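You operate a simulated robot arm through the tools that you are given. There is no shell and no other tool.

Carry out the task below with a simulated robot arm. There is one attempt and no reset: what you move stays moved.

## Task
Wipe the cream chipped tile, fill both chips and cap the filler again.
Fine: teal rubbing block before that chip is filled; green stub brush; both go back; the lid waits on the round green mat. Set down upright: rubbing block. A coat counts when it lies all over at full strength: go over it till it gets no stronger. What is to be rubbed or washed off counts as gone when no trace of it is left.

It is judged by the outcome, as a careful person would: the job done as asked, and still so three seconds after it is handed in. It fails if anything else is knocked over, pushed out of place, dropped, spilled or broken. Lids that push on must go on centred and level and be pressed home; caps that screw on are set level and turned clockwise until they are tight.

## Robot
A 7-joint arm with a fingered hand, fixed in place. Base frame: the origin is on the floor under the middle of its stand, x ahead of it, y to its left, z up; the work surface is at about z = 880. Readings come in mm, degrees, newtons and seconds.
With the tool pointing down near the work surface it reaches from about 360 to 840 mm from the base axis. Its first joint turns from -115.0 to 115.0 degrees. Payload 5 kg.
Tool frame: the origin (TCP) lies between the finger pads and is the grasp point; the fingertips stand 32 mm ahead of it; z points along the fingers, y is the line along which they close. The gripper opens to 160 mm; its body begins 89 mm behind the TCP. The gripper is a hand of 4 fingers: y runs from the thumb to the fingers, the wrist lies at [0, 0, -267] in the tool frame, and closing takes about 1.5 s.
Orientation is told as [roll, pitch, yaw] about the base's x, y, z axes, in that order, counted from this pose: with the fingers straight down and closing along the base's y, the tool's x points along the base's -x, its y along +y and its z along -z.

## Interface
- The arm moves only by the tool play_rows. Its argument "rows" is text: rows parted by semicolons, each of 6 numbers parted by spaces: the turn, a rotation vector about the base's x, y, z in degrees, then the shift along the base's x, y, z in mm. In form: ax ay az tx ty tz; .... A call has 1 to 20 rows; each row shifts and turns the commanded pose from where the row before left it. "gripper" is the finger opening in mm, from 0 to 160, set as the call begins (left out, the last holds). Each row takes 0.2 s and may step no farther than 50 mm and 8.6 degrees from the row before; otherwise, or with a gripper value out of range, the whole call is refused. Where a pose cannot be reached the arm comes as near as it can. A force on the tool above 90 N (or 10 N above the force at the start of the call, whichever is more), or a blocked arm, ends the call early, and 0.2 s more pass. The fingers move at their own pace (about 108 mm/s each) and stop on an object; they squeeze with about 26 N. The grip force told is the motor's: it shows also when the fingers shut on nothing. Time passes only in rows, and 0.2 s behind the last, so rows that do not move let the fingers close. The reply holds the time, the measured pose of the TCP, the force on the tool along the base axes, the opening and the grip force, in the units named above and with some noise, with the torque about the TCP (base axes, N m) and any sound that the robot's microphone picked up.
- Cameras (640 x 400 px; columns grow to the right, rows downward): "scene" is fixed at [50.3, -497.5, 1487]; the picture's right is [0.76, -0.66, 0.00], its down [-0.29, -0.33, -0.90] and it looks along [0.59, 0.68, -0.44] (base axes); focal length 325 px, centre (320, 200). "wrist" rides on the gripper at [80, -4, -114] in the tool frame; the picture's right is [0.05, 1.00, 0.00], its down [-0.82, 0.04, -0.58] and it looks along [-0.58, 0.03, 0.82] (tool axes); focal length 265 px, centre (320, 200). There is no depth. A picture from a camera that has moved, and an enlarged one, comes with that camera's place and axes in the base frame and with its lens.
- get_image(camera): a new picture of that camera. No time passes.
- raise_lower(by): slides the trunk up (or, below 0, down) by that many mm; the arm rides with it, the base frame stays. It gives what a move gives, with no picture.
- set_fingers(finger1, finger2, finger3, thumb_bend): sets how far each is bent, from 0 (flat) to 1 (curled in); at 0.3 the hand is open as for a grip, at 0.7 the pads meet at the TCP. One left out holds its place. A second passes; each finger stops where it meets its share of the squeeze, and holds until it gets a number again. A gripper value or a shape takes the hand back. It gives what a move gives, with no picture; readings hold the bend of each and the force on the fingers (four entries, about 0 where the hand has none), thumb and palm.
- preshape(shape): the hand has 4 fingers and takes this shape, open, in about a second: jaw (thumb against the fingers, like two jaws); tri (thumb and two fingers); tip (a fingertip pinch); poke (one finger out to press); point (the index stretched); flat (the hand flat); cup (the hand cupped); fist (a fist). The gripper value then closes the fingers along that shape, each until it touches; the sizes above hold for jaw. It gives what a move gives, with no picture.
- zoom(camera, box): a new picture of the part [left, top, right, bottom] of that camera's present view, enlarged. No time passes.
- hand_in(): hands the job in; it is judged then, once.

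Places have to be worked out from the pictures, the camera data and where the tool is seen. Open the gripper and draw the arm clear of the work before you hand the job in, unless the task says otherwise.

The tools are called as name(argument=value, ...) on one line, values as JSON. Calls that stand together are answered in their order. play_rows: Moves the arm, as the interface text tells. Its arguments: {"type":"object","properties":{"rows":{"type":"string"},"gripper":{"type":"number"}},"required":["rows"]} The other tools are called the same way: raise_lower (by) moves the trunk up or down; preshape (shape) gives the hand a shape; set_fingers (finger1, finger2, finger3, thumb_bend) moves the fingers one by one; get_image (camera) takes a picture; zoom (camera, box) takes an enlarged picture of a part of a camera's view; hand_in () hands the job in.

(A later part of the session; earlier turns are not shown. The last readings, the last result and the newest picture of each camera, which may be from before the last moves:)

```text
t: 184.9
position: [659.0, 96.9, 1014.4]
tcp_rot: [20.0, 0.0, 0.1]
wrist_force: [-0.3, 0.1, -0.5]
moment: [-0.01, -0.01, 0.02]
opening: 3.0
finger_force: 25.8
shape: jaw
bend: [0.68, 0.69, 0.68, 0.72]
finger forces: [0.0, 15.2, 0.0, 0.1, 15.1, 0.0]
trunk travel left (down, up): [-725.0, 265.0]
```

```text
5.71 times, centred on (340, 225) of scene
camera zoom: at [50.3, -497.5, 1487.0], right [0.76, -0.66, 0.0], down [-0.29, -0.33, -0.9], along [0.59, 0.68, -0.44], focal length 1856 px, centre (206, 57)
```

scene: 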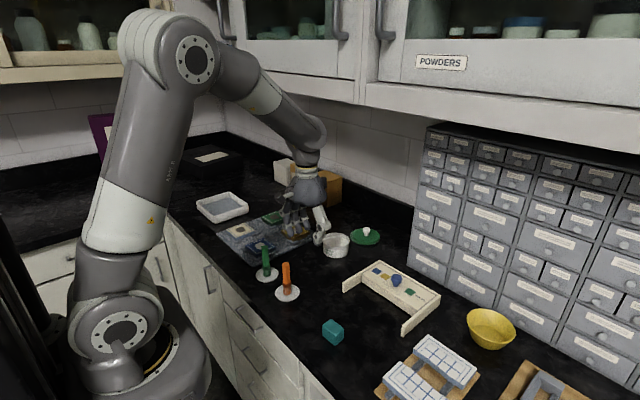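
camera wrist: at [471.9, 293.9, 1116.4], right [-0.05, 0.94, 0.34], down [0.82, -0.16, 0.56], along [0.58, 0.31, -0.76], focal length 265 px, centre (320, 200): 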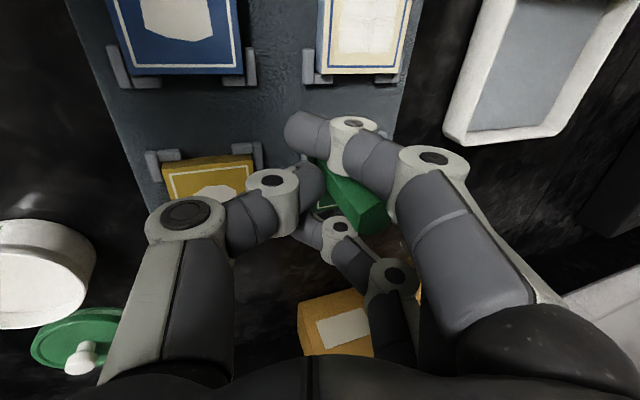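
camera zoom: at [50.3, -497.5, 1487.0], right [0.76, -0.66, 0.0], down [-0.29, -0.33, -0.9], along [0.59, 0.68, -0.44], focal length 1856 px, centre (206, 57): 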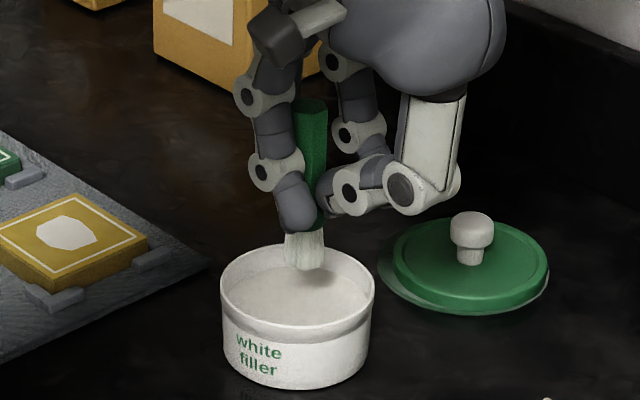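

The load on the bristles is visibly thinner. I dip again to the same depth and stir lightly.

play_rows(rows="0 0 0 0 2 -10; 0 0 0 0 0 -10; 0 0 0 0 0 -8; 0 0 0 0 0 -6; 0 0 0 0 0 -2; 0 0 0 5 0 0; 0 0 0 -10 0 0; 0 0 0 5 4 0; 0 0 0 0 -8 0; 0 0 0 0 4 0; 0 0 0 0 0 0")

play_rows(rows="0 0 0 0 0 8; 0 0 0 0 0 10; 0 0 0 0 0 10; 0 0 0 0 0 8; 0 0 0 0 0 0")

zoom(camera="scene", box=[310, 190, 370, 260])

```text
t: 187.3
position: [658.3, 99.5, 976.4]
tcp_rot: [19.9, -0.1, 0.0]
wrist_force: [0.3, -1.6, 5.8]
moment: [0.05, 0.0, 0.0]
opening: 3.3
finger_force: 25.9
shape: jaw
bend: [0.68, 0.69, 0.68, 0.73]
finger forces: [0.0, 15.9, 0.0, 0.1, 18.1, 0.0]
trunk travel left (down, up): [-725.0, 265.0]
```

```text
t: 188.5
position: [659.9, 100.7, 1014.4]
tcp_rot: [20.0, 0.0, 0.1]
wrist_force: [0.6, -0.8, -1.0]
moment: [0.02, 0.01, -0.03]
opening: 3.0
finger_force: 25.5
shape: jaw
bend: [0.68, 0.69, 0.68, 0.72]
finger forces: [0.0, 15.3, 0.0, 0.1, 15.2, 0.0]
trunk travel left (down, up): [-725.0, 265.0]
```

```text
5.71 times, centred on (340, 225) of scene
camera zoom: at [50.3, -497.5, 1487.0], right [0.76, -0.66, 0.0], down [-0.29, -0.33, -0.9], along [0.59, 0.68, -0.44], focal length 1856 px, centre (206, 57)
```

zoom: 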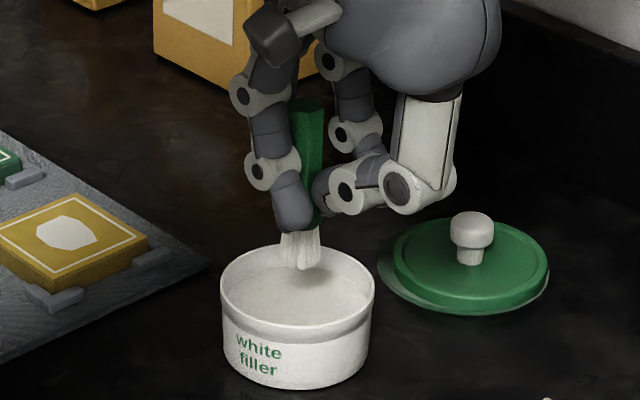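

Freshly loaded. Back to the cream tile for the second coat.

play_rows(rows="0 0 0 -11.05 18.1 0; 0 0 0 -11.05 18.1 0; 0 0 0 -11.05 18.1 0; 0 0 0 -11.05 18.1 0; 0 0 0 -11.05 18.1 0; 0 0 0 -11.05 18.1 0; 0 0 0 -11.05 18.1 0; 0 0 0 -11.05 18.1 0; 0 0 0 -11.05 18.1 0; 0 0 0 -11.05 18.1 0; 0 0 0 -11.05 18.1 0; 0 0 0 -11.05 18.1 0; 0 0 0 -11.05 18.1 0; 0 0 0 -11.05 18.1 0; 0 0 0 -11.05 18.1 0; 0 0 0 -11.05 18.1 0; 0 0 0 0 0 -15; 0 0 0 0 0 -15; 0 0 0 0 0 -8; 0 0 0 0 0 0")

zoom(camera="scene", box=[225, 210, 265, 250])

```text
t: 192.7
position: [480.7, 387.5, 975.2]
tcp_rot: [20.0, -0.1, 0.1]
wrist_force: [-0.2, -0.6, -1.4]
moment: [-0.03, 0.0, 0.0]
opening: 3.1
finger_force: 26.0
shape: jaw
bend: [0.68, 0.69, 0.68, 0.72]
finger forces: [0.0, 15.0, 0.1, 0.0, 15.1, 0.0]
trunk travel left (down, up): [-725.0, 265.0]
```

```text
10.00 times, centred on (245, 230) of scene
camera zoom: at [50.3, -497.5, 1487.0], right [0.76, -0.66, 0.0], down [-0.29, -0.33, -0.9], along [0.59, 0.68, -0.44], focal length 3247 px, centre (1070, -100)
```

zoom: 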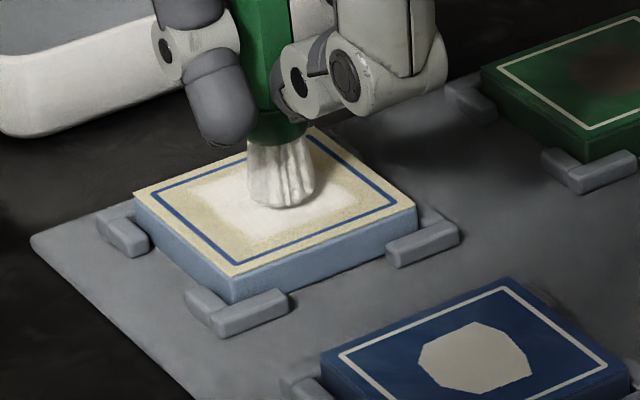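

play_rows(rows="0 0 0 1 1.5 -2; 0 0 0 0 0 -2; 0 0 0 0 0 -1; 0 0 0 0 0 0")

```text
t: 193.7
position: [481.6, 389.8, 970.0]
tcp_rot: [20.0, -0.1, 0.2]
wrist_force: [-0.5, 0.4, 3.8]
moment: [0.09, 0.04, -0.02]
opening: 3.1
finger_force: 25.9
shape: jaw
bend: [0.68, 0.69, 0.68, 0.72]
finger forces: [0.0, 15.6, 0.0, 0.0, 15.3, 0.0]
trunk travel left (down, up): [-725.0, 265.0]
```

Contact at 4 N. I go over the chip in overlapping strokes both ways.

play_rows(rows="0 0 0 3.5 -3 0; 0 0 0 3.5 -3 0; 0 0 0 -4.5 0 0; 0 0 0 -5 0 0; 0 0 0 -4.5 0 0; 0 0 0 0 6 0; 0 0 0 4.5 0 0; 0 0 0 5 0 0; 0 0 0 4.5 0 0; 0 0 0 0 6 0; 0 0 0 -4.5 0 0; 0 0 0 -5 0 0; 0 0 0 -4.5 0 0; 0 0 0 3.5 -3 0; 0 0 0 3.5 -3 0; 0 0 0 0 0 0")

play_rows(rows="0 0 0 -6 -3.5 0; 0 0 0 0 -3.5 0; 0 0 0 0 4.5 0; 0 0 0 0 5 0; 0 0 0 0 4.5 0; 0 0 0 6 0 0; 0 0 0 0 -4.5 0; 0 0 0 0 -5 0; 0 0 0 0 -4.5 0; 0 0 0 6 0 0; 0 0 0 0 4.5 0; 0 0 0 0 5 0; 0 0 0 0 4.5 0; 0 0 0 -6 -7 0; 0 0 0 0 0 0")

play_rows(rows="0 0 0 0 0 8; 0 0 0 0 0 15; 0 0 0 20 -15 15; 0 0 0 25 -20 5; 0 0 0 25 -20 0; 0 0 0 0 0 0")

zoom(camera="scene", box=[235, 222, 257, 240])

zoom(camera="wrist", box=[300, 0, 430, 90])

```text
t: 197.1
position: [482.0, 390.7, 970.4]
tcp_rot: [20.0, -0.1, 0.0]
wrist_force: [-0.3, 0.2, 1.8]
moment: [0.09, 0.02, 0.01]
opening: 3.0
finger_force: 25.9
shape: jaw
bend: [0.68, 0.69, 0.68, 0.72]
finger forces: [0.0, 15.5, 0.0, 0.0, 14.8, 0.0]
trunk travel left (down, up): [-725.0, 265.0]
```

```text
t: 200.3
position: [482.6, 390.8, 969.5]
tcp_rot: [19.9, -0.1, 0.0]
wrist_force: [-0.4, 0.9, -0.6]
moment: [0.0, 0.04, -0.01]
opening: 3.2
finger_force: 26.1
shape: jaw
bend: [0.68, 0.69, 0.68, 0.72]
finger forces: [0.0, 15.2, 0.0, 0.0, 15.2, 0.0]
trunk travel left (down, up): [-725.0, 265.0]
```

```text
t: 201.7
position: [552.5, 336.7, 1012.4]
tcp_rot: [20.0, -0.1, 0.2]
wrist_force: [-0.3, -0.2, -0.9]
moment: [0.01, 0.01, -0.01]
opening: 3.1
finger_force: 26.1
shape: jaw
bend: [0.68, 0.69, 0.68, 0.72]
finger forces: [0.0, 15.0, 0.0, 0.0, 15.1, 0.0]
trunk travel left (down, up): [-725.0, 265.0]
```

```text
16.00 times, centred on (246, 231) of scene
camera zoom: at [50.3, -497.5, 1487.0], right [0.76, -0.66, 0.0], down [-0.29, -0.33, -0.9], along [0.59, 0.68, -0.44], focal length 5196 px, centre (1504, -296)
```

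zoom: 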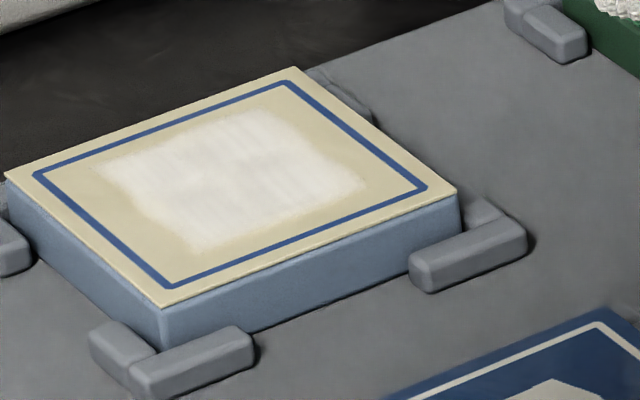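

```text
4.44 times, centred on (365, 45) of wrist
camera zoom: at [473.3, 293.3, 1118.1], right [-0.05, 0.94, 0.34], down [0.82, -0.16, 0.56], along [0.58, 0.31, -0.76], focal length 1180 px, centre (120, 889)
```

zoom: 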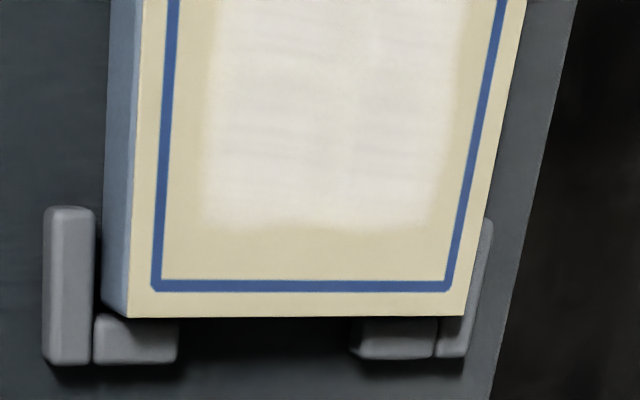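

It looks unchanged from the first coat, with the faint streaks as before. I'll shift the camera for a full view of the whole patch.

play_rows(rows="0 0 0 -20 0 0; 0 0 0 -15 0 0; 0 0 0 0 0 0")

zoom(camera="wrist", box=[290, 0, 430, 110])

get_image(camera="wrist")

```text
t: 202.5
position: [517.5, 336.9, 1012.5]
tcp_rot: [20.0, -0.1, 0.1]
wrist_force: [-1.3, 0.0, 0.8]
moment: [-0.01, -0.03, 0.0]
opening: 2.9
finger_force: 26.2
shape: jaw
bend: [0.68, 0.69, 0.68, 0.72]
finger forces: [0.0, 15.0, 0.1, 0.0, 15.0, 0.0]
trunk travel left (down, up): [-725.0, 265.0]
```

```text
3.64 times, centred on (360, 55) of wrist
camera zoom: at [437.9, 294.0, 1118.4], right [-0.05, 0.94, 0.34], down [0.81, -0.16, 0.56], along [0.58, 0.31, -0.76], focal length 965 px, centre (174, 727)
```

zoom: 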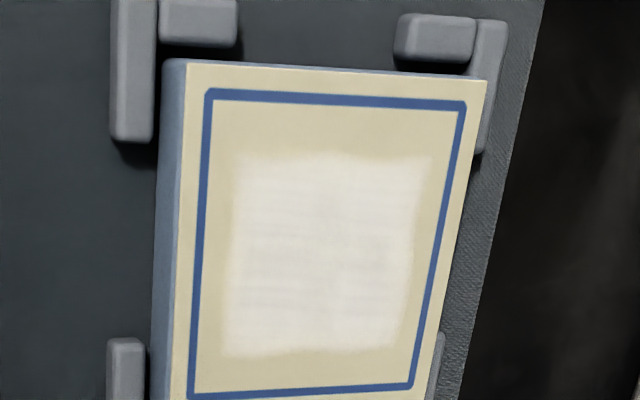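

```text
taken
camera wrist: at [437.9, 294.0, 1118.4], right [-0.05, 0.94, 0.34], down [0.81, -0.16, 0.56], along [0.58, 0.31, -0.76], focal length 265 px, centre (320, 200)
```

wrist: 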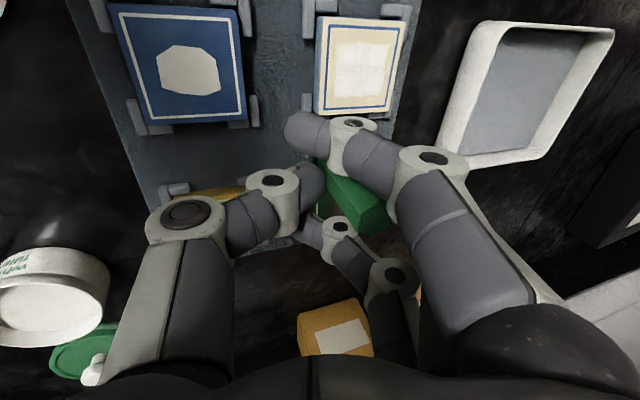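

zoom(camera="scene", box=[255, 180, 305, 230])

```text
8.00 times, centred on (280, 205) of scene
camera zoom: at [50.3, -497.5, 1487.0], right [0.76, -0.66, 0.0], down [-0.29, -0.33, -0.9], along [0.59, 0.68, -0.44], focal length 2598 px, centre (640, 160)
```

zoom: 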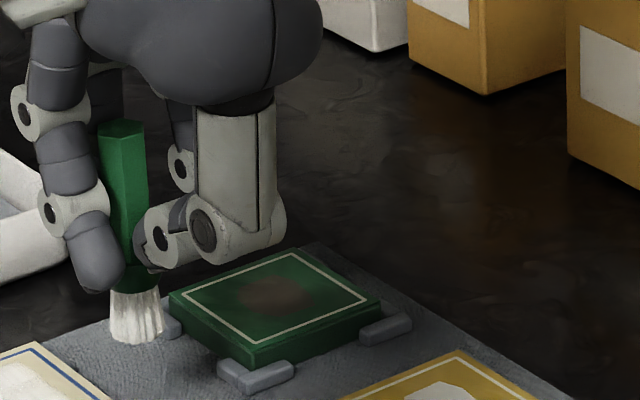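

The brush is still well loaded, so the last pass either met a full coat or had light contact. I'll do one more pass with firmer contact to be sure.

play_rows(rows="0 0 0 -12 18 0; 0 0 0 -12 18 0; 0 0 0 -11 17.5 0; 0 0 0 0 0 -15; 0 0 0 0 0 -15; 0 0 0 0 0 -8; 0 0 0 0 0 -4; 0 0 0 0 0 -1.5; 0 0 0 0 0 0")

```text
t: 204.5
position: [482.0, 389.4, 969.4]
tcp_rot: [19.9, -0.1, 0.1]
wrist_force: [0.7, 0.5, 4.1]
moment: [0.04, -0.02, -0.02]
opening: 3.2
finger_force: 26.2
shape: jaw
bend: [0.68, 0.69, 0.68, 0.73]
finger forces: [0.0, 15.8, 0.0, 0.0, 15.2, 0.0]
trunk travel left (down, up): [-725.0, 265.0]
```

play_rows(rows="0 0 0 0 0 -0.7; 0 0 0 3.5 -3.5 0; 0 0 0 3.5 -3.5 0; 0 0 0 -4.5 0 0; 0 0 0 -5 0 0; 0 0 0 -4.5 0 0; 0 0 0 0 5 0; 0 0 0 4.5 0 0; 0 0 0 5 0 0; 0 0 0 4.5 0 -0.2; 0 0 0 0 5 0; 0 0 0 -4.5 0 0; 0 0 0 -5 0 0; 0 0 0 -4.5 0 0; 0 0 0 0 4 0; 0 0 0 4.5 0 0; 0 0 0 5 0 0; 0 0 0 4.5 0 0; 0 0 0 -7 -7 0; 0 0 0 0 0 0")

play_rows(rows="0 0 0 0 0 -0.4; 0 0 0 -7 -7 0; 0 0 0 0 4.5 0; 0 0 0 0 5 0; 0 0 0 0 4.5 0; 0 0 0 5 0 0; 0 0 0 0 -4.5 0; 0 0 0 0 -5 0; 0 0 0 0 -4.5 0; 0 0 0 5 0 -0.2; 0 0 0 0 4.5 0; 0 0 0 0 5 0; 0 0 0 0 4.5 0; 0 0 0 4 0 0; 0 0 0 0 -4.5 0; 0 0 0 0 -5 0; 0 0 0 0 -4.5 0; 0 0 0 -7 7 0; 0 0 0 0 0 0")

play_rows(rows="0 0 0 0 0 8; 0 0 0 0 0 15; 0 0 0 12 -18 15; 0 0 0 12 -18 5; 0 0 0 11 -17.5 0; 0 0 0 0 0 0")

zoom(camera="wrist", box=[290, 0, 430, 110])

zoom(camera="scene", box=[235, 222, 257, 240])

zoom(camera="scene", box=[255, 180, 305, 230])

```text
t: 208.7
position: [481.6, 389.3, 967.9]
tcp_rot: [20.0, -0.1, 0.0]
wrist_force: [-0.3, 1.5, 6.8]
moment: [0.19, -0.01, -0.02]
opening: 2.9
finger_force: 25.8
shape: jaw
bend: [0.68, 0.69, 0.68, 0.73]
finger forces: [0.1, 14.9, 0.1, 0.0, 13.7, 0.0]
trunk travel left (down, up): [-725.0, 265.0]
```

```text
t: 212.7
position: [481.5, 389.7, 967.5]
tcp_rot: [20.0, -0.2, 0.1]
wrist_force: [0.3, 0.0, 2.6]
moment: [0.0, -0.09, -0.03]
opening: 2.8
finger_force: 25.7
shape: jaw
bend: [0.68, 0.69, 0.68, 0.73]
finger forces: [0.0, 15.2, 0.0, 0.1, 16.1, 0.0]
trunk travel left (down, up): [-725.0, 265.0]
```

```text
t: 214.1
position: [515.4, 337.3, 1011.1]
tcp_rot: [20.0, -0.1, 0.1]
wrist_force: [0.1, 0.0, -0.8]
moment: [-0.01, -0.03, 0.02]
opening: 2.8
finger_force: 26.1
shape: jaw
bend: [0.68, 0.69, 0.68, 0.73]
finger forces: [0.0, 14.8, 0.0, 0.1, 14.8, 0.0]
trunk travel left (down, up): [-725.0, 265.0]
```

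```text
3.64 times, centred on (360, 55) of wrist
camera zoom: at [436.3, 293.3, 1116.2], right [-0.05, 0.94, 0.34], down [0.81, -0.16, 0.56], along [0.58, 0.31, -0.76], focal length 965 px, centre (174, 727)
```

zoom: 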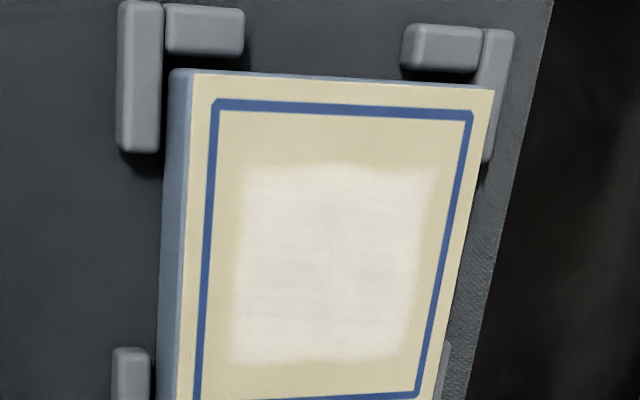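

```text
16.00 times, centred on (246, 231) of scene
camera zoom: at [50.3, -497.5, 1487.0], right [0.76, -0.66, 0.0], down [-0.29, -0.33, -0.9], along [0.59, 0.68, -0.44], focal length 5196 px, centre (1504, -296)
```

zoom: 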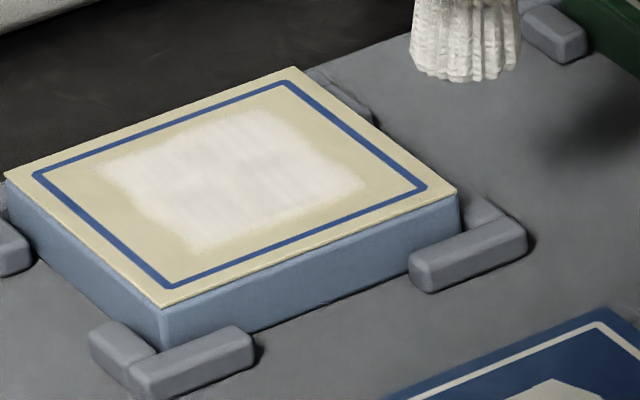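

```text
8.00 times, centred on (280, 205) of scene
camera zoom: at [50.3, -497.5, 1487.0], right [0.76, -0.66, 0.0], down [-0.29, -0.33, -0.9], along [0.59, 0.68, -0.44], focal length 2598 px, centre (640, 160)
```

zoom: 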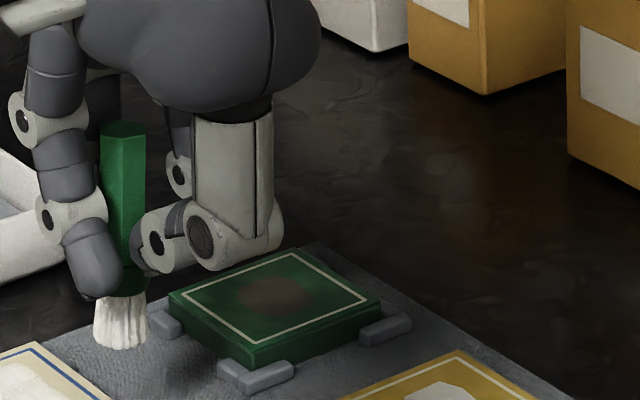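

The coat is more even, with only traces of streaks left. One more firm pass over everything to be certain it gets no stronger.

play_rows(rows="0 0 0 -12 18 0; 0 0 0 -12 18 0; 0 0 0 -10 17 0; 0 0 0 0 0 -15; 0 0 0 0 0 -15; 0 0 0 0 0 -8; 0 0 0 0 0 -4; 0 0 0 0 0 -1.5; 0 0 0 0 0 0")

play_rows(rows="0 0 0 0 0 -1; 0 0 0 4 -4 0; 0 0 0 4 -4 0; 0 0 0 -5 0 0; 0 0 0 -6 0 0; 0 0 0 -5 0 0; 0 0 0 0 5 0; 0 0 0 5 0 0; 0 0 0 6 0 0; 0 0 0 5 0 -0.2; 0 0 0 0 5 0; 0 0 0 -5 0 0; 0 0 0 -6 0 0; 0 0 0 -5 0 0; 0 0 0 0 5 0; 0 0 0 5 0 0; 0 0 0 6 0 0; 0 0 0 5 0 0; 0 0 0 -8 -7 0; 0 0 0 0 0 0")

play_rows(rows="0 0 0 0 0 -0.4; 0 0 0 -8 -7 0; 0 0 0 0 5 0; 0 0 0 0 5 0; 0 0 0 0 4.5 0; 0 0 0 5 0 0; 0 0 0 0 -4.5 0; 0 0 0 0 -5 0; 0 0 0 0 -5 0; 0 0 0 5 0 -0.2; 0 0 0 0 5 0; 0 0 0 0 5 0; 0 0 0 0 4.5 0; 0 0 0 5 0 0; 0 0 0 0 -4.5 0; 0 0 0 0 -5 0; 0 0 0 0 -5 0; 0 0 0 -7 7 0; 0 0 0 0 0 0")

play_rows(rows="0 0 0 0 0 8; 0 0 0 0 0 15; 0 0 0 12 -18 15; 0 0 0 12 -18 5; 0 0 0 11 -17.5 0; 0 0 0 0 0 0")

zoom(camera="wrist", box=[290, 0, 430, 110])

zoom(camera="scene", box=[255, 180, 305, 230])

```text
t: 216.1
position: [482.5, 389.5, 967.8]
tcp_rot: [20.1, -0.1, 0.2]
wrist_force: [-0.1, -0.8, 8.3]
moment: [0.2, -0.01, 0.0]
opening: 2.7
finger_force: 26.1
shape: jaw
bend: [0.68, 0.69, 0.68, 0.73]
finger forces: [0.1, 15.6, 0.0, 0.1, 15.2, 0.0]
trunk travel left (down, up): [-725.0, 265.0]
```

```text
t: 220.3
position: [482.2, 389.1, 964.9]
tcp_rot: [20.0, -0.1, 0.0]
wrist_force: [0.3, -0.9, 1.6]
moment: [0.03, -0.05, -0.03]
opening: 2.5
finger_force: 26.1
shape: jaw
bend: [0.68, 0.68, 0.68, 0.73]
finger forces: [0.1, 14.8, 0.0, 0.0, 14.9, 0.0]
trunk travel left (down, up): [-725.0, 265.0]
```

```text
t: 224.3
position: [483.0, 388.2, 965.2]
tcp_rot: [20.0, -0.1, 0.1]
wrist_force: [0.6, -0.5, 3.1]
moment: [0.01, -0.01, -0.03]
opening: 2.6
finger_force: 26.2
shape: jaw
bend: [0.68, 0.68, 0.68, 0.73]
finger forces: [0.1, 15.1, 0.1, 0.0, 15.8, 0.1]
trunk travel left (down, up): [-725.0, 265.0]
```

```text
t: 225.7
position: [519.4, 335.7, 1008.8]
tcp_rot: [20.0, -0.2, 0.1]
wrist_force: [0.1, 0.5, 0.5]
moment: [-0.02, 0.05, 0.0]
opening: 2.2
finger_force: 26.0
shape: jaw
bend: [0.68, 0.68, 0.68, 0.73]
finger forces: [0.0, 14.8, 0.0, 0.0, 14.7, 0.0]
trunk travel left (down, up): [-725.0, 265.0]
```

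```text
3.64 times, centred on (360, 55) of wrist
camera zoom: at [439.3, 293.0, 1114.3], right [-0.05, 0.94, 0.34], down [0.81, -0.16, 0.56], along [0.58, 0.31, -0.76], focal length 965 px, centre (174, 727)
```

zoom: 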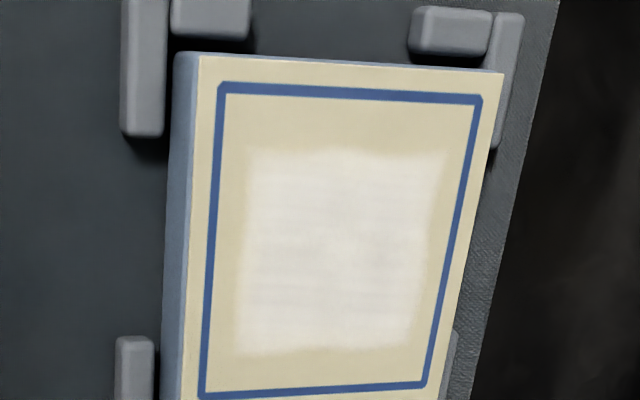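

```text
8.00 times, centred on (280, 205) of scene
camera zoom: at [50.3, -497.5, 1487.0], right [0.76, -0.66, 0.0], down [-0.29, -0.33, -0.9], along [0.59, 0.68, -0.44], focal length 2598 px, centre (640, 160)
```

zoom: 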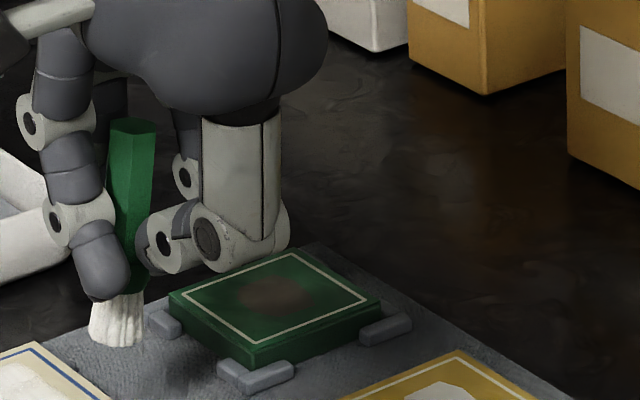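

The cream coat shows no further change, and the brush isn't giving up paint: it's at full strength. Now on to the green tile, whose chip lies 139 mm farther in x; I'll hover there and check the tip position.

play_rows(rows="0 0 0 18 9.3 0; 0 0 0 18 9.3 0; 0 0 0 18 9.3 0; 0 0 0 18 9.3 0; 0 0 0 18 9.3 0; 0 0 0 17 9 0; 0 0 0 0 0 -10; 0 0 0 0 0 -10; 0 0 0 0 0 0")

zoom(camera="scene", box=[245, 170, 305, 230])

get_image(camera="wrist")

```text
t: 227.7
position: [626.1, 390.7, 988.1]
tcp_rot: [20.0, -0.1, 0.1]
wrist_force: [-0.4, -0.5, -0.4]
moment: [-0.02, 0.0, 0.0]
opening: 2.2
finger_force: 26.1
shape: jaw
bend: [0.68, 0.68, 0.68, 0.73]
finger forces: [0.1, 14.8, 0.0, 0.0, 14.7, 0.0]
trunk travel left (down, up): [-725.0, 265.0]
```

```text
6.67 times, centred on (275, 200) of scene
camera zoom: at [50.3, -497.5, 1487.0], right [0.76, -0.66, 0.0], down [-0.29, -0.33, -0.9], along [0.59, 0.68, -0.44], focal length 2165 px, centre (620, 200)
```

zoom: 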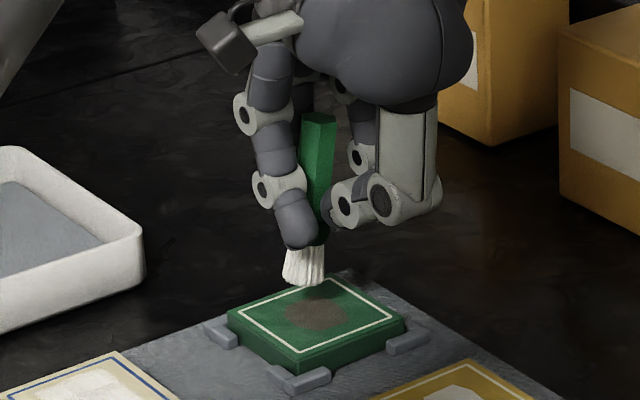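

```text
taken
camera wrist: at [545.3, 347.8, 1093.7], right [-0.05, 0.94, 0.34], down [0.81, -0.16, 0.56], along [0.58, 0.31, -0.76], focal length 265 px, centre (320, 200)
```

wrist: 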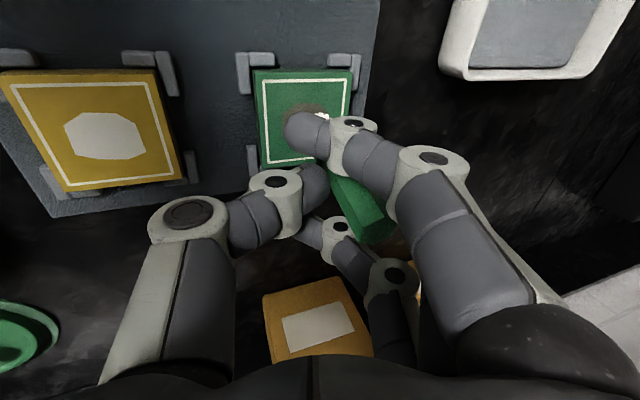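

The tip will land about 7 mm to the left of the chip's centre. I correct for that and lower.

play_rows(rows="0 0 0 5.2 -4.5 -6; 0 0 0 0 0 -8; 0 0 0 0 0 -3; 0 0 0 0 0 0")

zoom(camera="scene", box=[255, 200, 295, 235])

```text
t: 228.7
position: [629.4, 385.4, 972.6]
tcp_rot: [20.0, -0.1, 0.1]
wrist_force: [0.5, -0.3, -0.6]
moment: [-0.02, 0.0, -0.06]
opening: 2.2
finger_force: 25.4
shape: jaw
bend: [0.68, 0.68, 0.68, 0.73]
finger forces: [0.1, 14.7, 0.0, 0.0, 14.6, 0.1]
trunk travel left (down, up): [-725.0, 265.0]
```

```text
11.43 times, centred on (275, 218) of scene
camera zoom: at [50.3, -497.5, 1487.0], right [0.76, -0.66, 0.0], down [-0.29, -0.33, -0.9], along [0.59, 0.68, -0.44], focal length 3711 px, centre (834, 0)
```

zoom: 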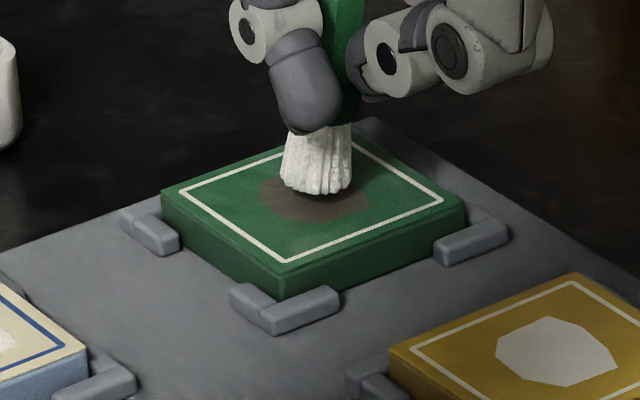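

play_rows(rows="0 0 0 0 0 -2; 0 0 0 0 0 -2; 0 0 0 0 0 -1; 0 0 0 0 0 0")

play_rows(rows="0 0 0 0 0 -1; 0 0 0 0 0 0; 0 0 0 0 0 0")

zoom(camera="scene", box=[255, 200, 295, 235])

```text
t: 229.7
position: [631.2, 386.0, 966.5]
tcp_rot: [20.0, -0.1, 0.0]
wrist_force: [0.0, -0.3, -0.2]
moment: [-0.01, 0.01, 0.01]
opening: 2.1
finger_force: 25.8
shape: jaw
bend: [0.68, 0.68, 0.68, 0.73]
finger forces: [0.0, 14.7, 0.1, 0.1, 14.6, 0.0]
trunk travel left (down, up): [-725.0, 265.0]
```

```text
t: 230.5
position: [630.2, 386.3, 965.0]
tcp_rot: [20.0, -0.1, 0.1]
wrist_force: [0.3, 0.5, 1.6]
moment: [0.03, -0.02, 0.0]
opening: 2.5
finger_force: 26.4
shape: jaw
bend: [0.68, 0.68, 0.68, 0.73]
finger forces: [0.0, 14.7, 0.0, 0.0, 14.7, 0.0]
trunk travel left (down, up): [-725.0, 265.0]
```

```text
11.43 times, centred on (275, 218) of scene
camera zoom: at [50.3, -497.5, 1487.0], right [0.76, -0.66, 0.0], down [-0.29, -0.33, -0.9], along [0.59, 0.68, -0.44], focal length 3711 px, centre (834, 0)
```

zoom: 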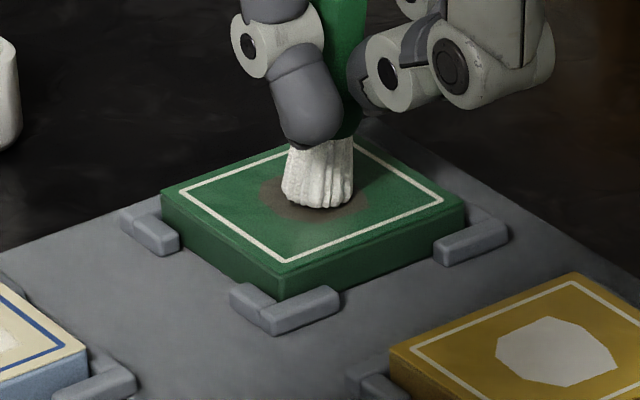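

The bristles touch the green tile's chip. I press slightly and stroke within the chip.

play_rows(rows="0 0 0 0 0 -0.8; 0 0 0 3.5 -3.5 0; 0 0 0 3.5 -3.5 0; 0 0 0 -4.5 0 0; 0 0 0 -5 0 0; 0 0 0 -4.5 0 0; 0 0 0 0 5 0; 0 0 0 4.5 0 0; 0 0 0 5 0 0; 0 0 0 4.5 0 0; 0 0 0 0 5 0; 0 0 0 -4.5 0 0; 0 0 0 -5 0 0; 0 0 0 -4.5 0 0; 0 0 0 0 4 0; 0 0 0 4.5 0 0; 0 0 0 5 0 0; 0 0 0 4.5 0 0; 0 0 0 -7 -7 0; 0 0 0 0 0 0")

zoom(camera="scene", box=[255, 200, 295, 235])

```text
t: 234.7
position: [629.8, 385.9, 965.4]
tcp_rot: [20.0, -0.2, 0.1]
wrist_force: [0.1, 0.7, 5.3]
moment: [0.13, -0.01, -0.05]
opening: 2.2
finger_force: 25.8
shape: jaw
bend: [0.68, 0.68, 0.68, 0.73]
finger forces: [0.1, 14.3, 0.0, 0.0, 13.4, 0.0]
trunk travel left (down, up): [-725.0, 265.0]
```

```text
11.43 times, centred on (275, 218) of scene
camera zoom: at [50.3, -497.5, 1487.0], right [0.76, -0.66, 0.0], down [-0.29, -0.33, -0.9], along [0.59, 0.68, -0.44], focal length 3711 px, centre (834, 0)
```

zoom: 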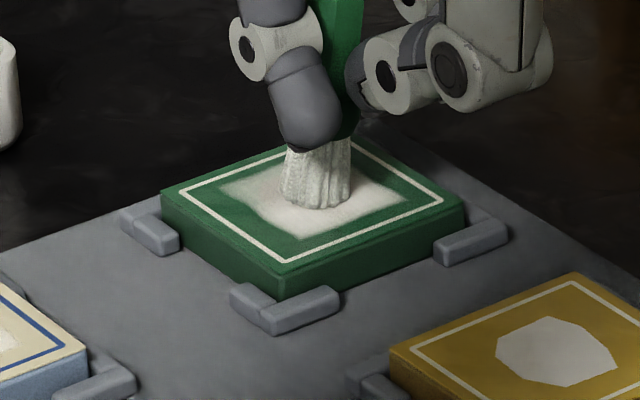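

Good coverage already. I'll lift, inspect, then reload for the second coat.

play_rows(rows="0 0 0 -7 -7 0; 0 0 0 0 4.5 0; 0 0 0 0 5 0; 0 0 0 0 4.5 0; 0 0 0 5 0 0; 0 0 0 0 -4.5 0; 0 0 0 0 -5 0; 0 0 0 0 -4.5 0; 0 0 0 5 0 0; 0 0 0 0 4.5 0; 0 0 0 0 5 0; 0 0 0 0 4.5 0; 0 0 0 -3 -7 0; 0 0 0 0 0 10; 0 0 0 0 0 15; 0 0 0 0 0 12; 0 0 0 0 0 0")

zoom(camera="scene", box=[260, 205, 290, 230])

zoom(camera="scene", box=[245, 170, 305, 230])

```text
t: 238.3
position: [630.6, 386.0, 1002.0]
tcp_rot: [19.9, -0.1, 0.2]
wrist_force: [0.2, 0.7, -1.9]
moment: [-0.05, -0.01, 0.02]
opening: 2.4
finger_force: 26.0
shape: jaw
bend: [0.68, 0.68, 0.68, 0.73]
finger forces: [0.0, 14.5, 0.0, 0.0, 14.4, 0.0]
trunk travel left (down, up): [-725.0, 265.0]
```

```text
16.00 times, centred on (275, 218) of scene
camera zoom: at [50.3, -497.5, 1487.0], right [0.76, -0.66, 0.0], down [-0.29, -0.33, -0.9], along [0.59, 0.68, -0.44], focal length 5196 px, centre (1040, -80)
```

zoom: 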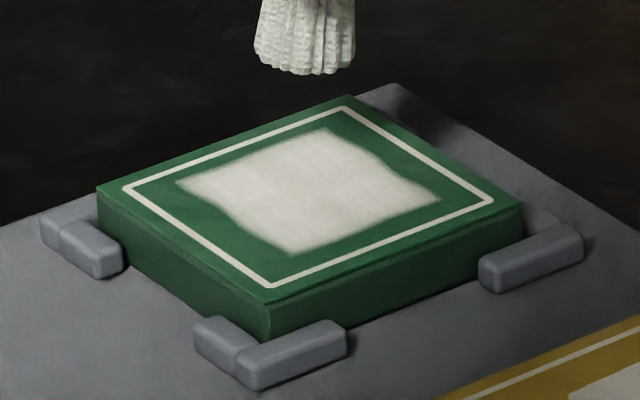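

```text
6.67 times, centred on (275, 200) of scene
camera zoom: at [50.3, -497.5, 1487.0], right [0.76, -0.66, 0.0], down [-0.29, -0.33, -0.9], along [0.59, 0.68, -0.44], focal length 2165 px, centre (620, 200)
```

zoom: 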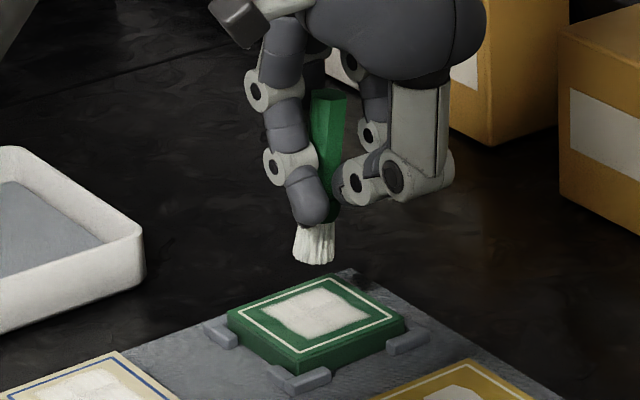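

The green chip is evenly covered. I reload at the pot and give it a second coat to make sure it's at full strength.

play_rows(rows="0 0 0 2.4 -18 0.5; 0 0 0 2.4 -18 0.5; 0 0 0 2.4 -18 0.5; 0 0 0 2.4 -18 0.5; 0 0 0 2.4 -18 0.5; 0 0 0 2.4 -18 0.5; 0 0 0 2.4 -18 0.5; 0 0 0 2.4 -18 0.5; 0 0 0 2.4 -18 0.5; 0 0 0 2.4 -18 0.5; 0 0 0 2.4 -18 0.5; 0 0 0 2.4 -18 0.5; 0 0 0 2.4 -18 0.5; 0 0 0 2.4 -18 0.5; 0 0 0 2.4 -18 0.5; 0 0 0 2.4 -18 0.5; 0 0 0 0 0 0")

zoom(camera="scene", box=[310, 190, 370, 260])

```text
t: 241.9
position: [669.1, 98.2, 1010.3]
tcp_rot: [20.0, -0.2, 0.1]
wrist_force: [-0.2, -0.2, -0.6]
moment: [-0.02, -0.01, 0.06]
opening: 2.5
finger_force: 26.3
shape: jaw
bend: [0.68, 0.68, 0.68, 0.73]
finger forces: [0.0, 14.4, 0.0, 0.1, 14.4, 0.0]
trunk travel left (down, up): [-725.0, 265.0]
```

```text
5.71 times, centred on (340, 225) of scene
camera zoom: at [50.3, -497.5, 1487.0], right [0.76, -0.66, 0.0], down [-0.29, -0.33, -0.9], along [0.59, 0.68, -0.44], focal length 1856 px, centre (206, 57)
```

zoom: 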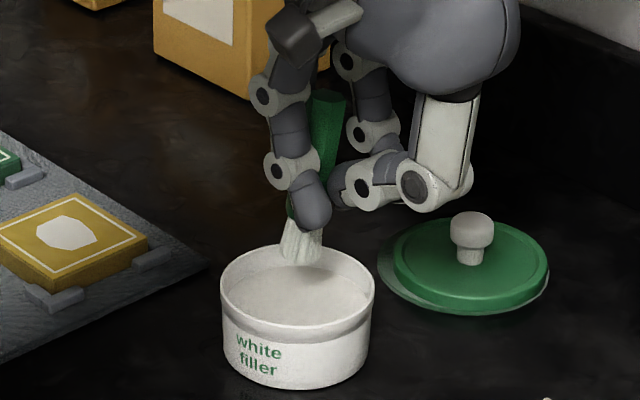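

The tip is over the pot again. Dipping.

play_rows(rows="0 0 0 0 0 -10; 0 0 0 0 0 -10; 0 0 0 0 0 -8; 0 0 0 0 0 -5; 0 0 0 0 0 -2; 0 0 0 4 0 -1; 0 0 0 -8 0 0; 0 0 0 4 4 0; 0 0 0 0 -8 0; 0 0 0 0 4 0; 0 0 0 0 0 0")

zoom(camera="scene", box=[310, 200, 370, 260])

```text
t: 244.3
position: [667.6, 97.6, 973.5]
tcp_rot: [20.0, -0.1, 0.2]
wrist_force: [-0.6, 0.2, -0.6]
moment: [-0.01, 0.04, 0.01]
opening: 2.1
finger_force: 26.2
shape: jaw
bend: [0.68, 0.68, 0.68, 0.73]
finger forces: [0.0, 14.5, 0.0, 0.1, 14.4, 0.0]
trunk travel left (down, up): [-725.0, 265.0]
```

```text
6.67 times, centred on (340, 230) of scene
camera zoom: at [50.3, -497.5, 1487.0], right [0.76, -0.66, 0.0], down [-0.29, -0.33, -0.9], along [0.59, 0.68, -0.44], focal length 2165 px, centre (187, 0)
```

zoom: 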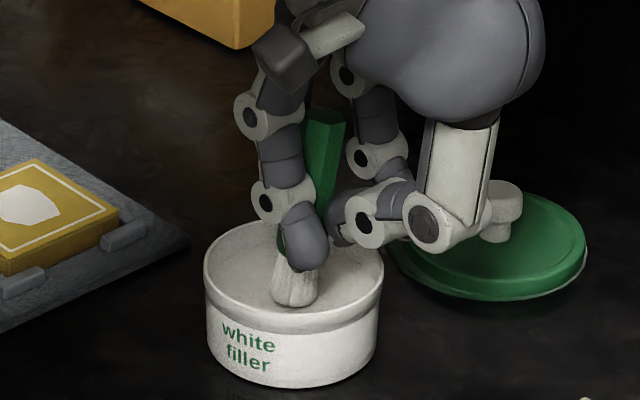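

play_rows(rows="0 0 0 0 0 -1.5; 0 0 0 0 0 -1; 0 0 0 4 0 0; 0 0 0 -8 0 0; 0 0 0 4 0 0; 0 0 0 0 0 0")

play_rows(rows="0 0 0 0 0 8; 0 0 0 0 0 10; 0 0 0 0 0 10; 0 0 0 0 0 10; 0 0 0 0 0 0")

zoom(camera="scene", box=[310, 190, 370, 260])

```text
t: 245.7
position: [667.4, 98.0, 972.6]
tcp_rot: [20.1, -0.1, 0.0]
wrist_force: [0.5, 0.5, 10.0]
moment: [0.24, -0.03, -0.01]
opening: 2.6
finger_force: 26.1
shape: jaw
bend: [0.68, 0.68, 0.68, 0.74]
finger forces: [0.1, 15.8, 0.1, 0.0, 15.0, 0.0]
trunk travel left (down, up): [-725.0, 265.0]
```

```text
t: 246.9
position: [668.7, 98.7, 1010.4]
tcp_rot: [19.9, -0.1, 0.1]
wrist_force: [-0.4, -0.4, 0.0]
moment: [-0.01, 0.01, 0.0]
opening: 2.1
finger_force: 26.4
shape: jaw
bend: [0.68, 0.68, 0.68, 0.73]
finger forces: [0.1, 14.5, 0.0, 0.0, 14.6, 0.1]
trunk travel left (down, up): [-725.0, 265.0]
```

```text
5.71 times, centred on (340, 225) of scene
camera zoom: at [50.3, -497.5, 1487.0], right [0.76, -0.66, 0.0], down [-0.29, -0.33, -0.9], along [0.59, 0.68, -0.44], focal length 1856 px, centre (206, 57)
```

zoom: 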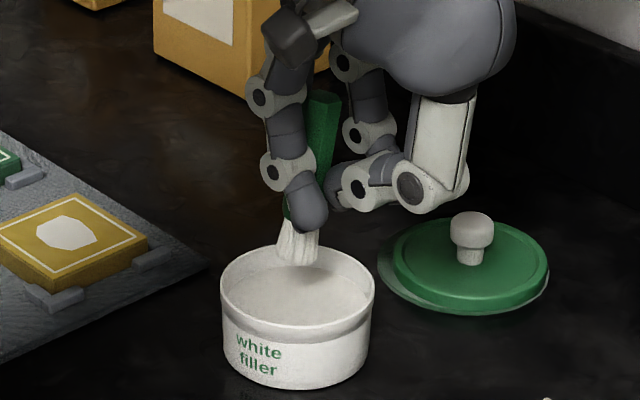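

Freshly loaded. Back to the green tile for the second coat.

play_rows(rows="0 0 0 -2.4 17.95 0; 0 0 0 -2.4 17.95 0; 0 0 0 -2.4 17.95 0; 0 0 0 -2.4 17.95 0; 0 0 0 -2.4 17.95 0; 0 0 0 -2.4 17.95 0; 0 0 0 -2.4 17.95 0; 0 0 0 -2.4 17.95 0; 0 0 0 -2.4 17.95 0; 0 0 0 -2.4 17.95 0; 0 0 0 -2.4 17.95 0; 0 0 0 -2.4 17.95 0; 0 0 0 -2.4 17.95 0; 0 0 0 -2.4 17.95 0; 0 0 0 -2.4 17.95 0; 0 0 0 -2.4 17.95 0; 0 0 0 0 0 -15; 0 0 0 0 0 -15; 0 0 0 0 0 -9; 0 0 0 0 0 0")

play_rows(rows="0 0 0 0 0 -2; 0 0 0 0 0 -2; 0 0 0 0 0 -1; 0 0 0 0 0 0")

zoom(camera="scene", box=[255, 200, 295, 235])

```text
t: 251.1
position: [629.9, 383.4, 969.0]
tcp_rot: [19.9, 0.0, 0.1]
wrist_force: [-0.1, 0.3, -0.7]
moment: [-0.03, -0.03, 0.0]
opening: 2.2
finger_force: 25.8
shape: jaw
bend: [0.68, 0.68, 0.68, 0.73]
finger forces: [0.0, 14.5, 0.1, 0.0, 14.5, 0.2]
trunk travel left (down, up): [-725.0, 265.0]
```

```text
t: 252.1
position: [631.3, 385.1, 964.9]
tcp_rot: [20.0, -0.1, 0.1]
wrist_force: [0.2, -1.1, 1.3]
moment: [0.05, 0.01, -0.02]
opening: 2.0
finger_force: 25.8
shape: jaw
bend: [0.68, 0.68, 0.68, 0.73]
finger forces: [0.0, 14.5, 0.1, 0.0, 14.3, 0.1]
trunk travel left (down, up): [-725.0, 265.0]
```

```text
11.43 times, centred on (275, 218) of scene
camera zoom: at [50.3, -497.5, 1487.0], right [0.76, -0.66, 0.0], down [-0.29, -0.33, -0.9], along [0.59, 0.68, -0.44], focal length 3711 px, centre (834, 0)
```

zoom: 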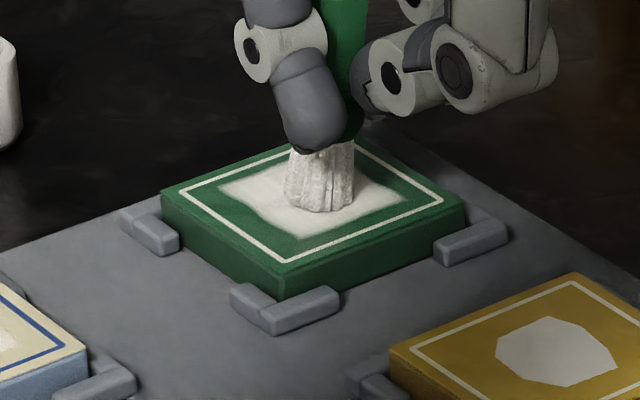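

In contact again; I go over the whole patch lengthwise and crosswise.

play_rows(rows="0 0 0 0 0 -1; 0 0 0 4 -4 0; 0 0 0 4 -4 0; 0 0 0 -5 0 0; 0 0 0 -6 0 0; 0 0 0 -5 0 0; 0 0 0 0 5 0; 0 0 0 5 0 0; 0 0 0 6 0 0; 0 0 0 5 0 -0.2; 0 0 0 0 5 0; 0 0 0 -5 0 0; 0 0 0 -6 0 0; 0 0 0 -5 0 0; 0 0 0 0 5 0; 0 0 0 5 0 0; 0 0 0 6 0 0; 0 0 0 5 0 0; 0 0 0 -8 -7 0; 0 0 0 0 0 0")

play_rows(rows="0 0 0 0 0 -0.3; 0 0 0 -8 -7 0; 0 0 0 0 5 0; 0 0 0 0 5 0; 0 0 0 0 4.5 0; 0 0 0 5 0 0; 0 0 0 0 -4.5 0; 0 0 0 0 -5 0; 0 0 0 0 -5 0; 0 0 0 5 0 -0.2; 0 0 0 0 5 0; 0 0 0 0 5 0; 0 0 0 0 4.5 0; 0 0 0 5 0 0; 0 0 0 0 -4.5 0; 0 0 0 0 -5 0; 0 0 0 0 -5 0; 0 0 0 -7 7 0; 0 0 0 0 0 0")

play_rows(rows="0 0 0 0 0 10; 0 0 0 0 0 15; 0 0 0 0 0 14; 0 0 0 0 0 0")

zoom(camera="scene", box=[260, 205, 290, 230])

zoom(camera="scene", box=[245, 170, 305, 230])

```text
t: 256.3
position: [630.8, 384.5, 963.3]
tcp_rot: [20.0, 0.0, 0.1]
wrist_force: [0.6, -0.5, -0.5]
moment: [0.03, -0.01, 0.02]
opening: 1.6
finger_force: 25.9
shape: jaw
bend: [0.69, 0.69, 0.68, 0.73]
finger forces: [1.7, 11.6, 0.0, 0.0, 11.7, 0.0]
trunk travel left (down, up): [-725.0, 265.0]
```

```text
t: 260.3
position: [629.1, 384.2, 962.7]
tcp_rot: [20.0, -0.2, 0.1]
wrist_force: [0.3, -0.4, 1.4]
moment: [0.0, 0.04, 0.03]
opening: 1.9
finger_force: 25.9
shape: jaw
bend: [0.69, 0.69, 0.68, 0.73]
finger forces: [1.9, 11.2, 0.1, 0.0, 11.4, 0.0]
trunk travel left (down, up): [-725.0, 265.0]
```

```text
t: 261.3
position: [630.2, 384.7, 1002.9]
tcp_rot: [20.0, 0.0, 0.2]
wrist_force: [-0.3, 0.2, 0.0]
moment: [-0.01, -0.02, 0.03]
opening: 1.7
finger_force: 25.4
shape: jaw
bend: [0.69, 0.69, 0.68, 0.73]
finger forces: [1.9, 11.4, 0.0, 0.1, 11.6, 0.0]
trunk travel left (down, up): [-725.0, 265.0]
```

```text
16.00 times, centred on (275, 218) of scene
camera zoom: at [50.3, -497.5, 1487.0], right [0.76, -0.66, 0.0], down [-0.29, -0.33, -0.9], along [0.59, 0.68, -0.44], focal length 5196 px, centre (1040, -80)
```

zoom: 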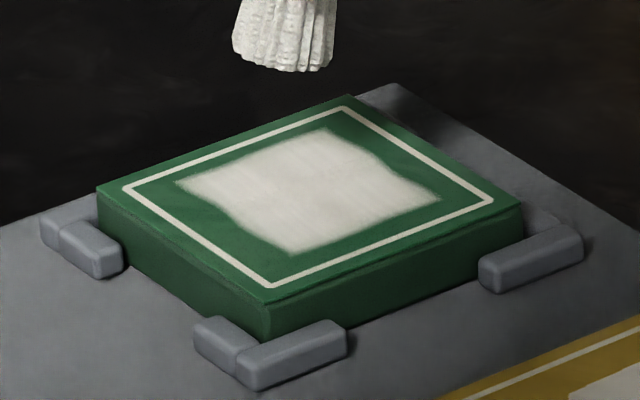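

```text
6.67 times, centred on (275, 200) of scene
camera zoom: at [50.3, -497.5, 1487.0], right [0.76, -0.66, 0.0], down [-0.29, -0.33, -0.9], along [0.59, 0.68, -0.44], focal length 2165 px, centre (620, 200)
```

zoom: 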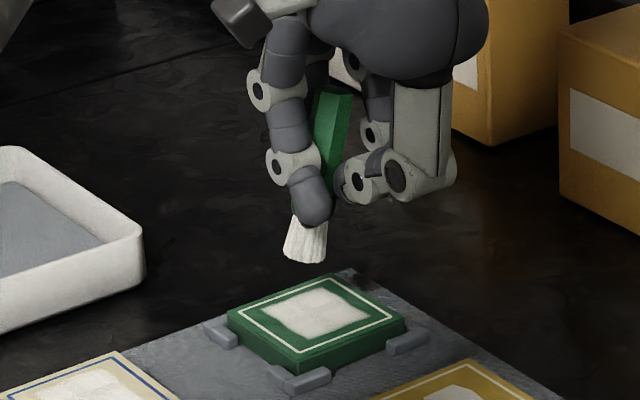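

Both patches look even. Let me compare them once more closely before putting the brush away.

zoom(camera="scene", box=[230, 220, 260, 242])

zoom(camera="scene", box=[264, 208, 286, 224])

get_image(camera="wrist")

```text
16.00 times, centred on (245, 231) of scene
camera zoom: at [50.3, -497.5, 1487.0], right [0.76, -0.66, 0.0], down [-0.29, -0.33, -0.9], along [0.59, 0.68, -0.44], focal length 5196 px, centre (1520, -296)
```

zoom: 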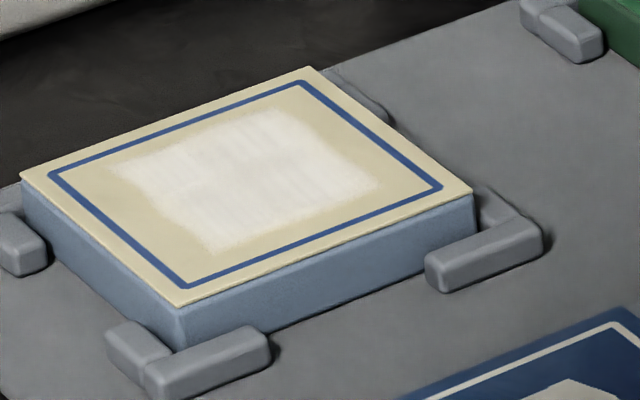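

```text
16.00 times, centred on (275, 216) of scene
camera zoom: at [50.3, -497.5, 1487.0], right [0.76, -0.66, 0.0], down [-0.29, -0.33, -0.9], along [0.59, 0.68, -0.44], focal length 5196 px, centre (1040, -56)
```

zoom: 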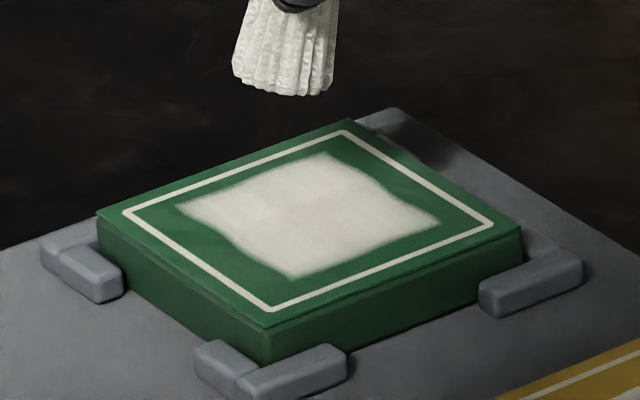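

```text
taken
camera wrist: at [550.8, 341.7, 1107.8], right [-0.05, 0.94, 0.34], down [0.81, -0.16, 0.56], along [0.58, 0.31, -0.76], focal length 265 px, centre (320, 200)
```

wrist: 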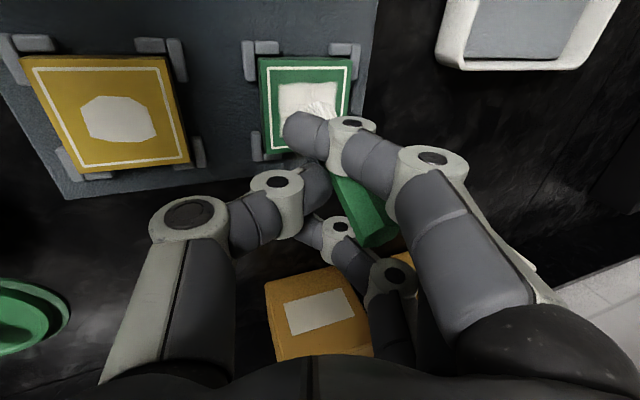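

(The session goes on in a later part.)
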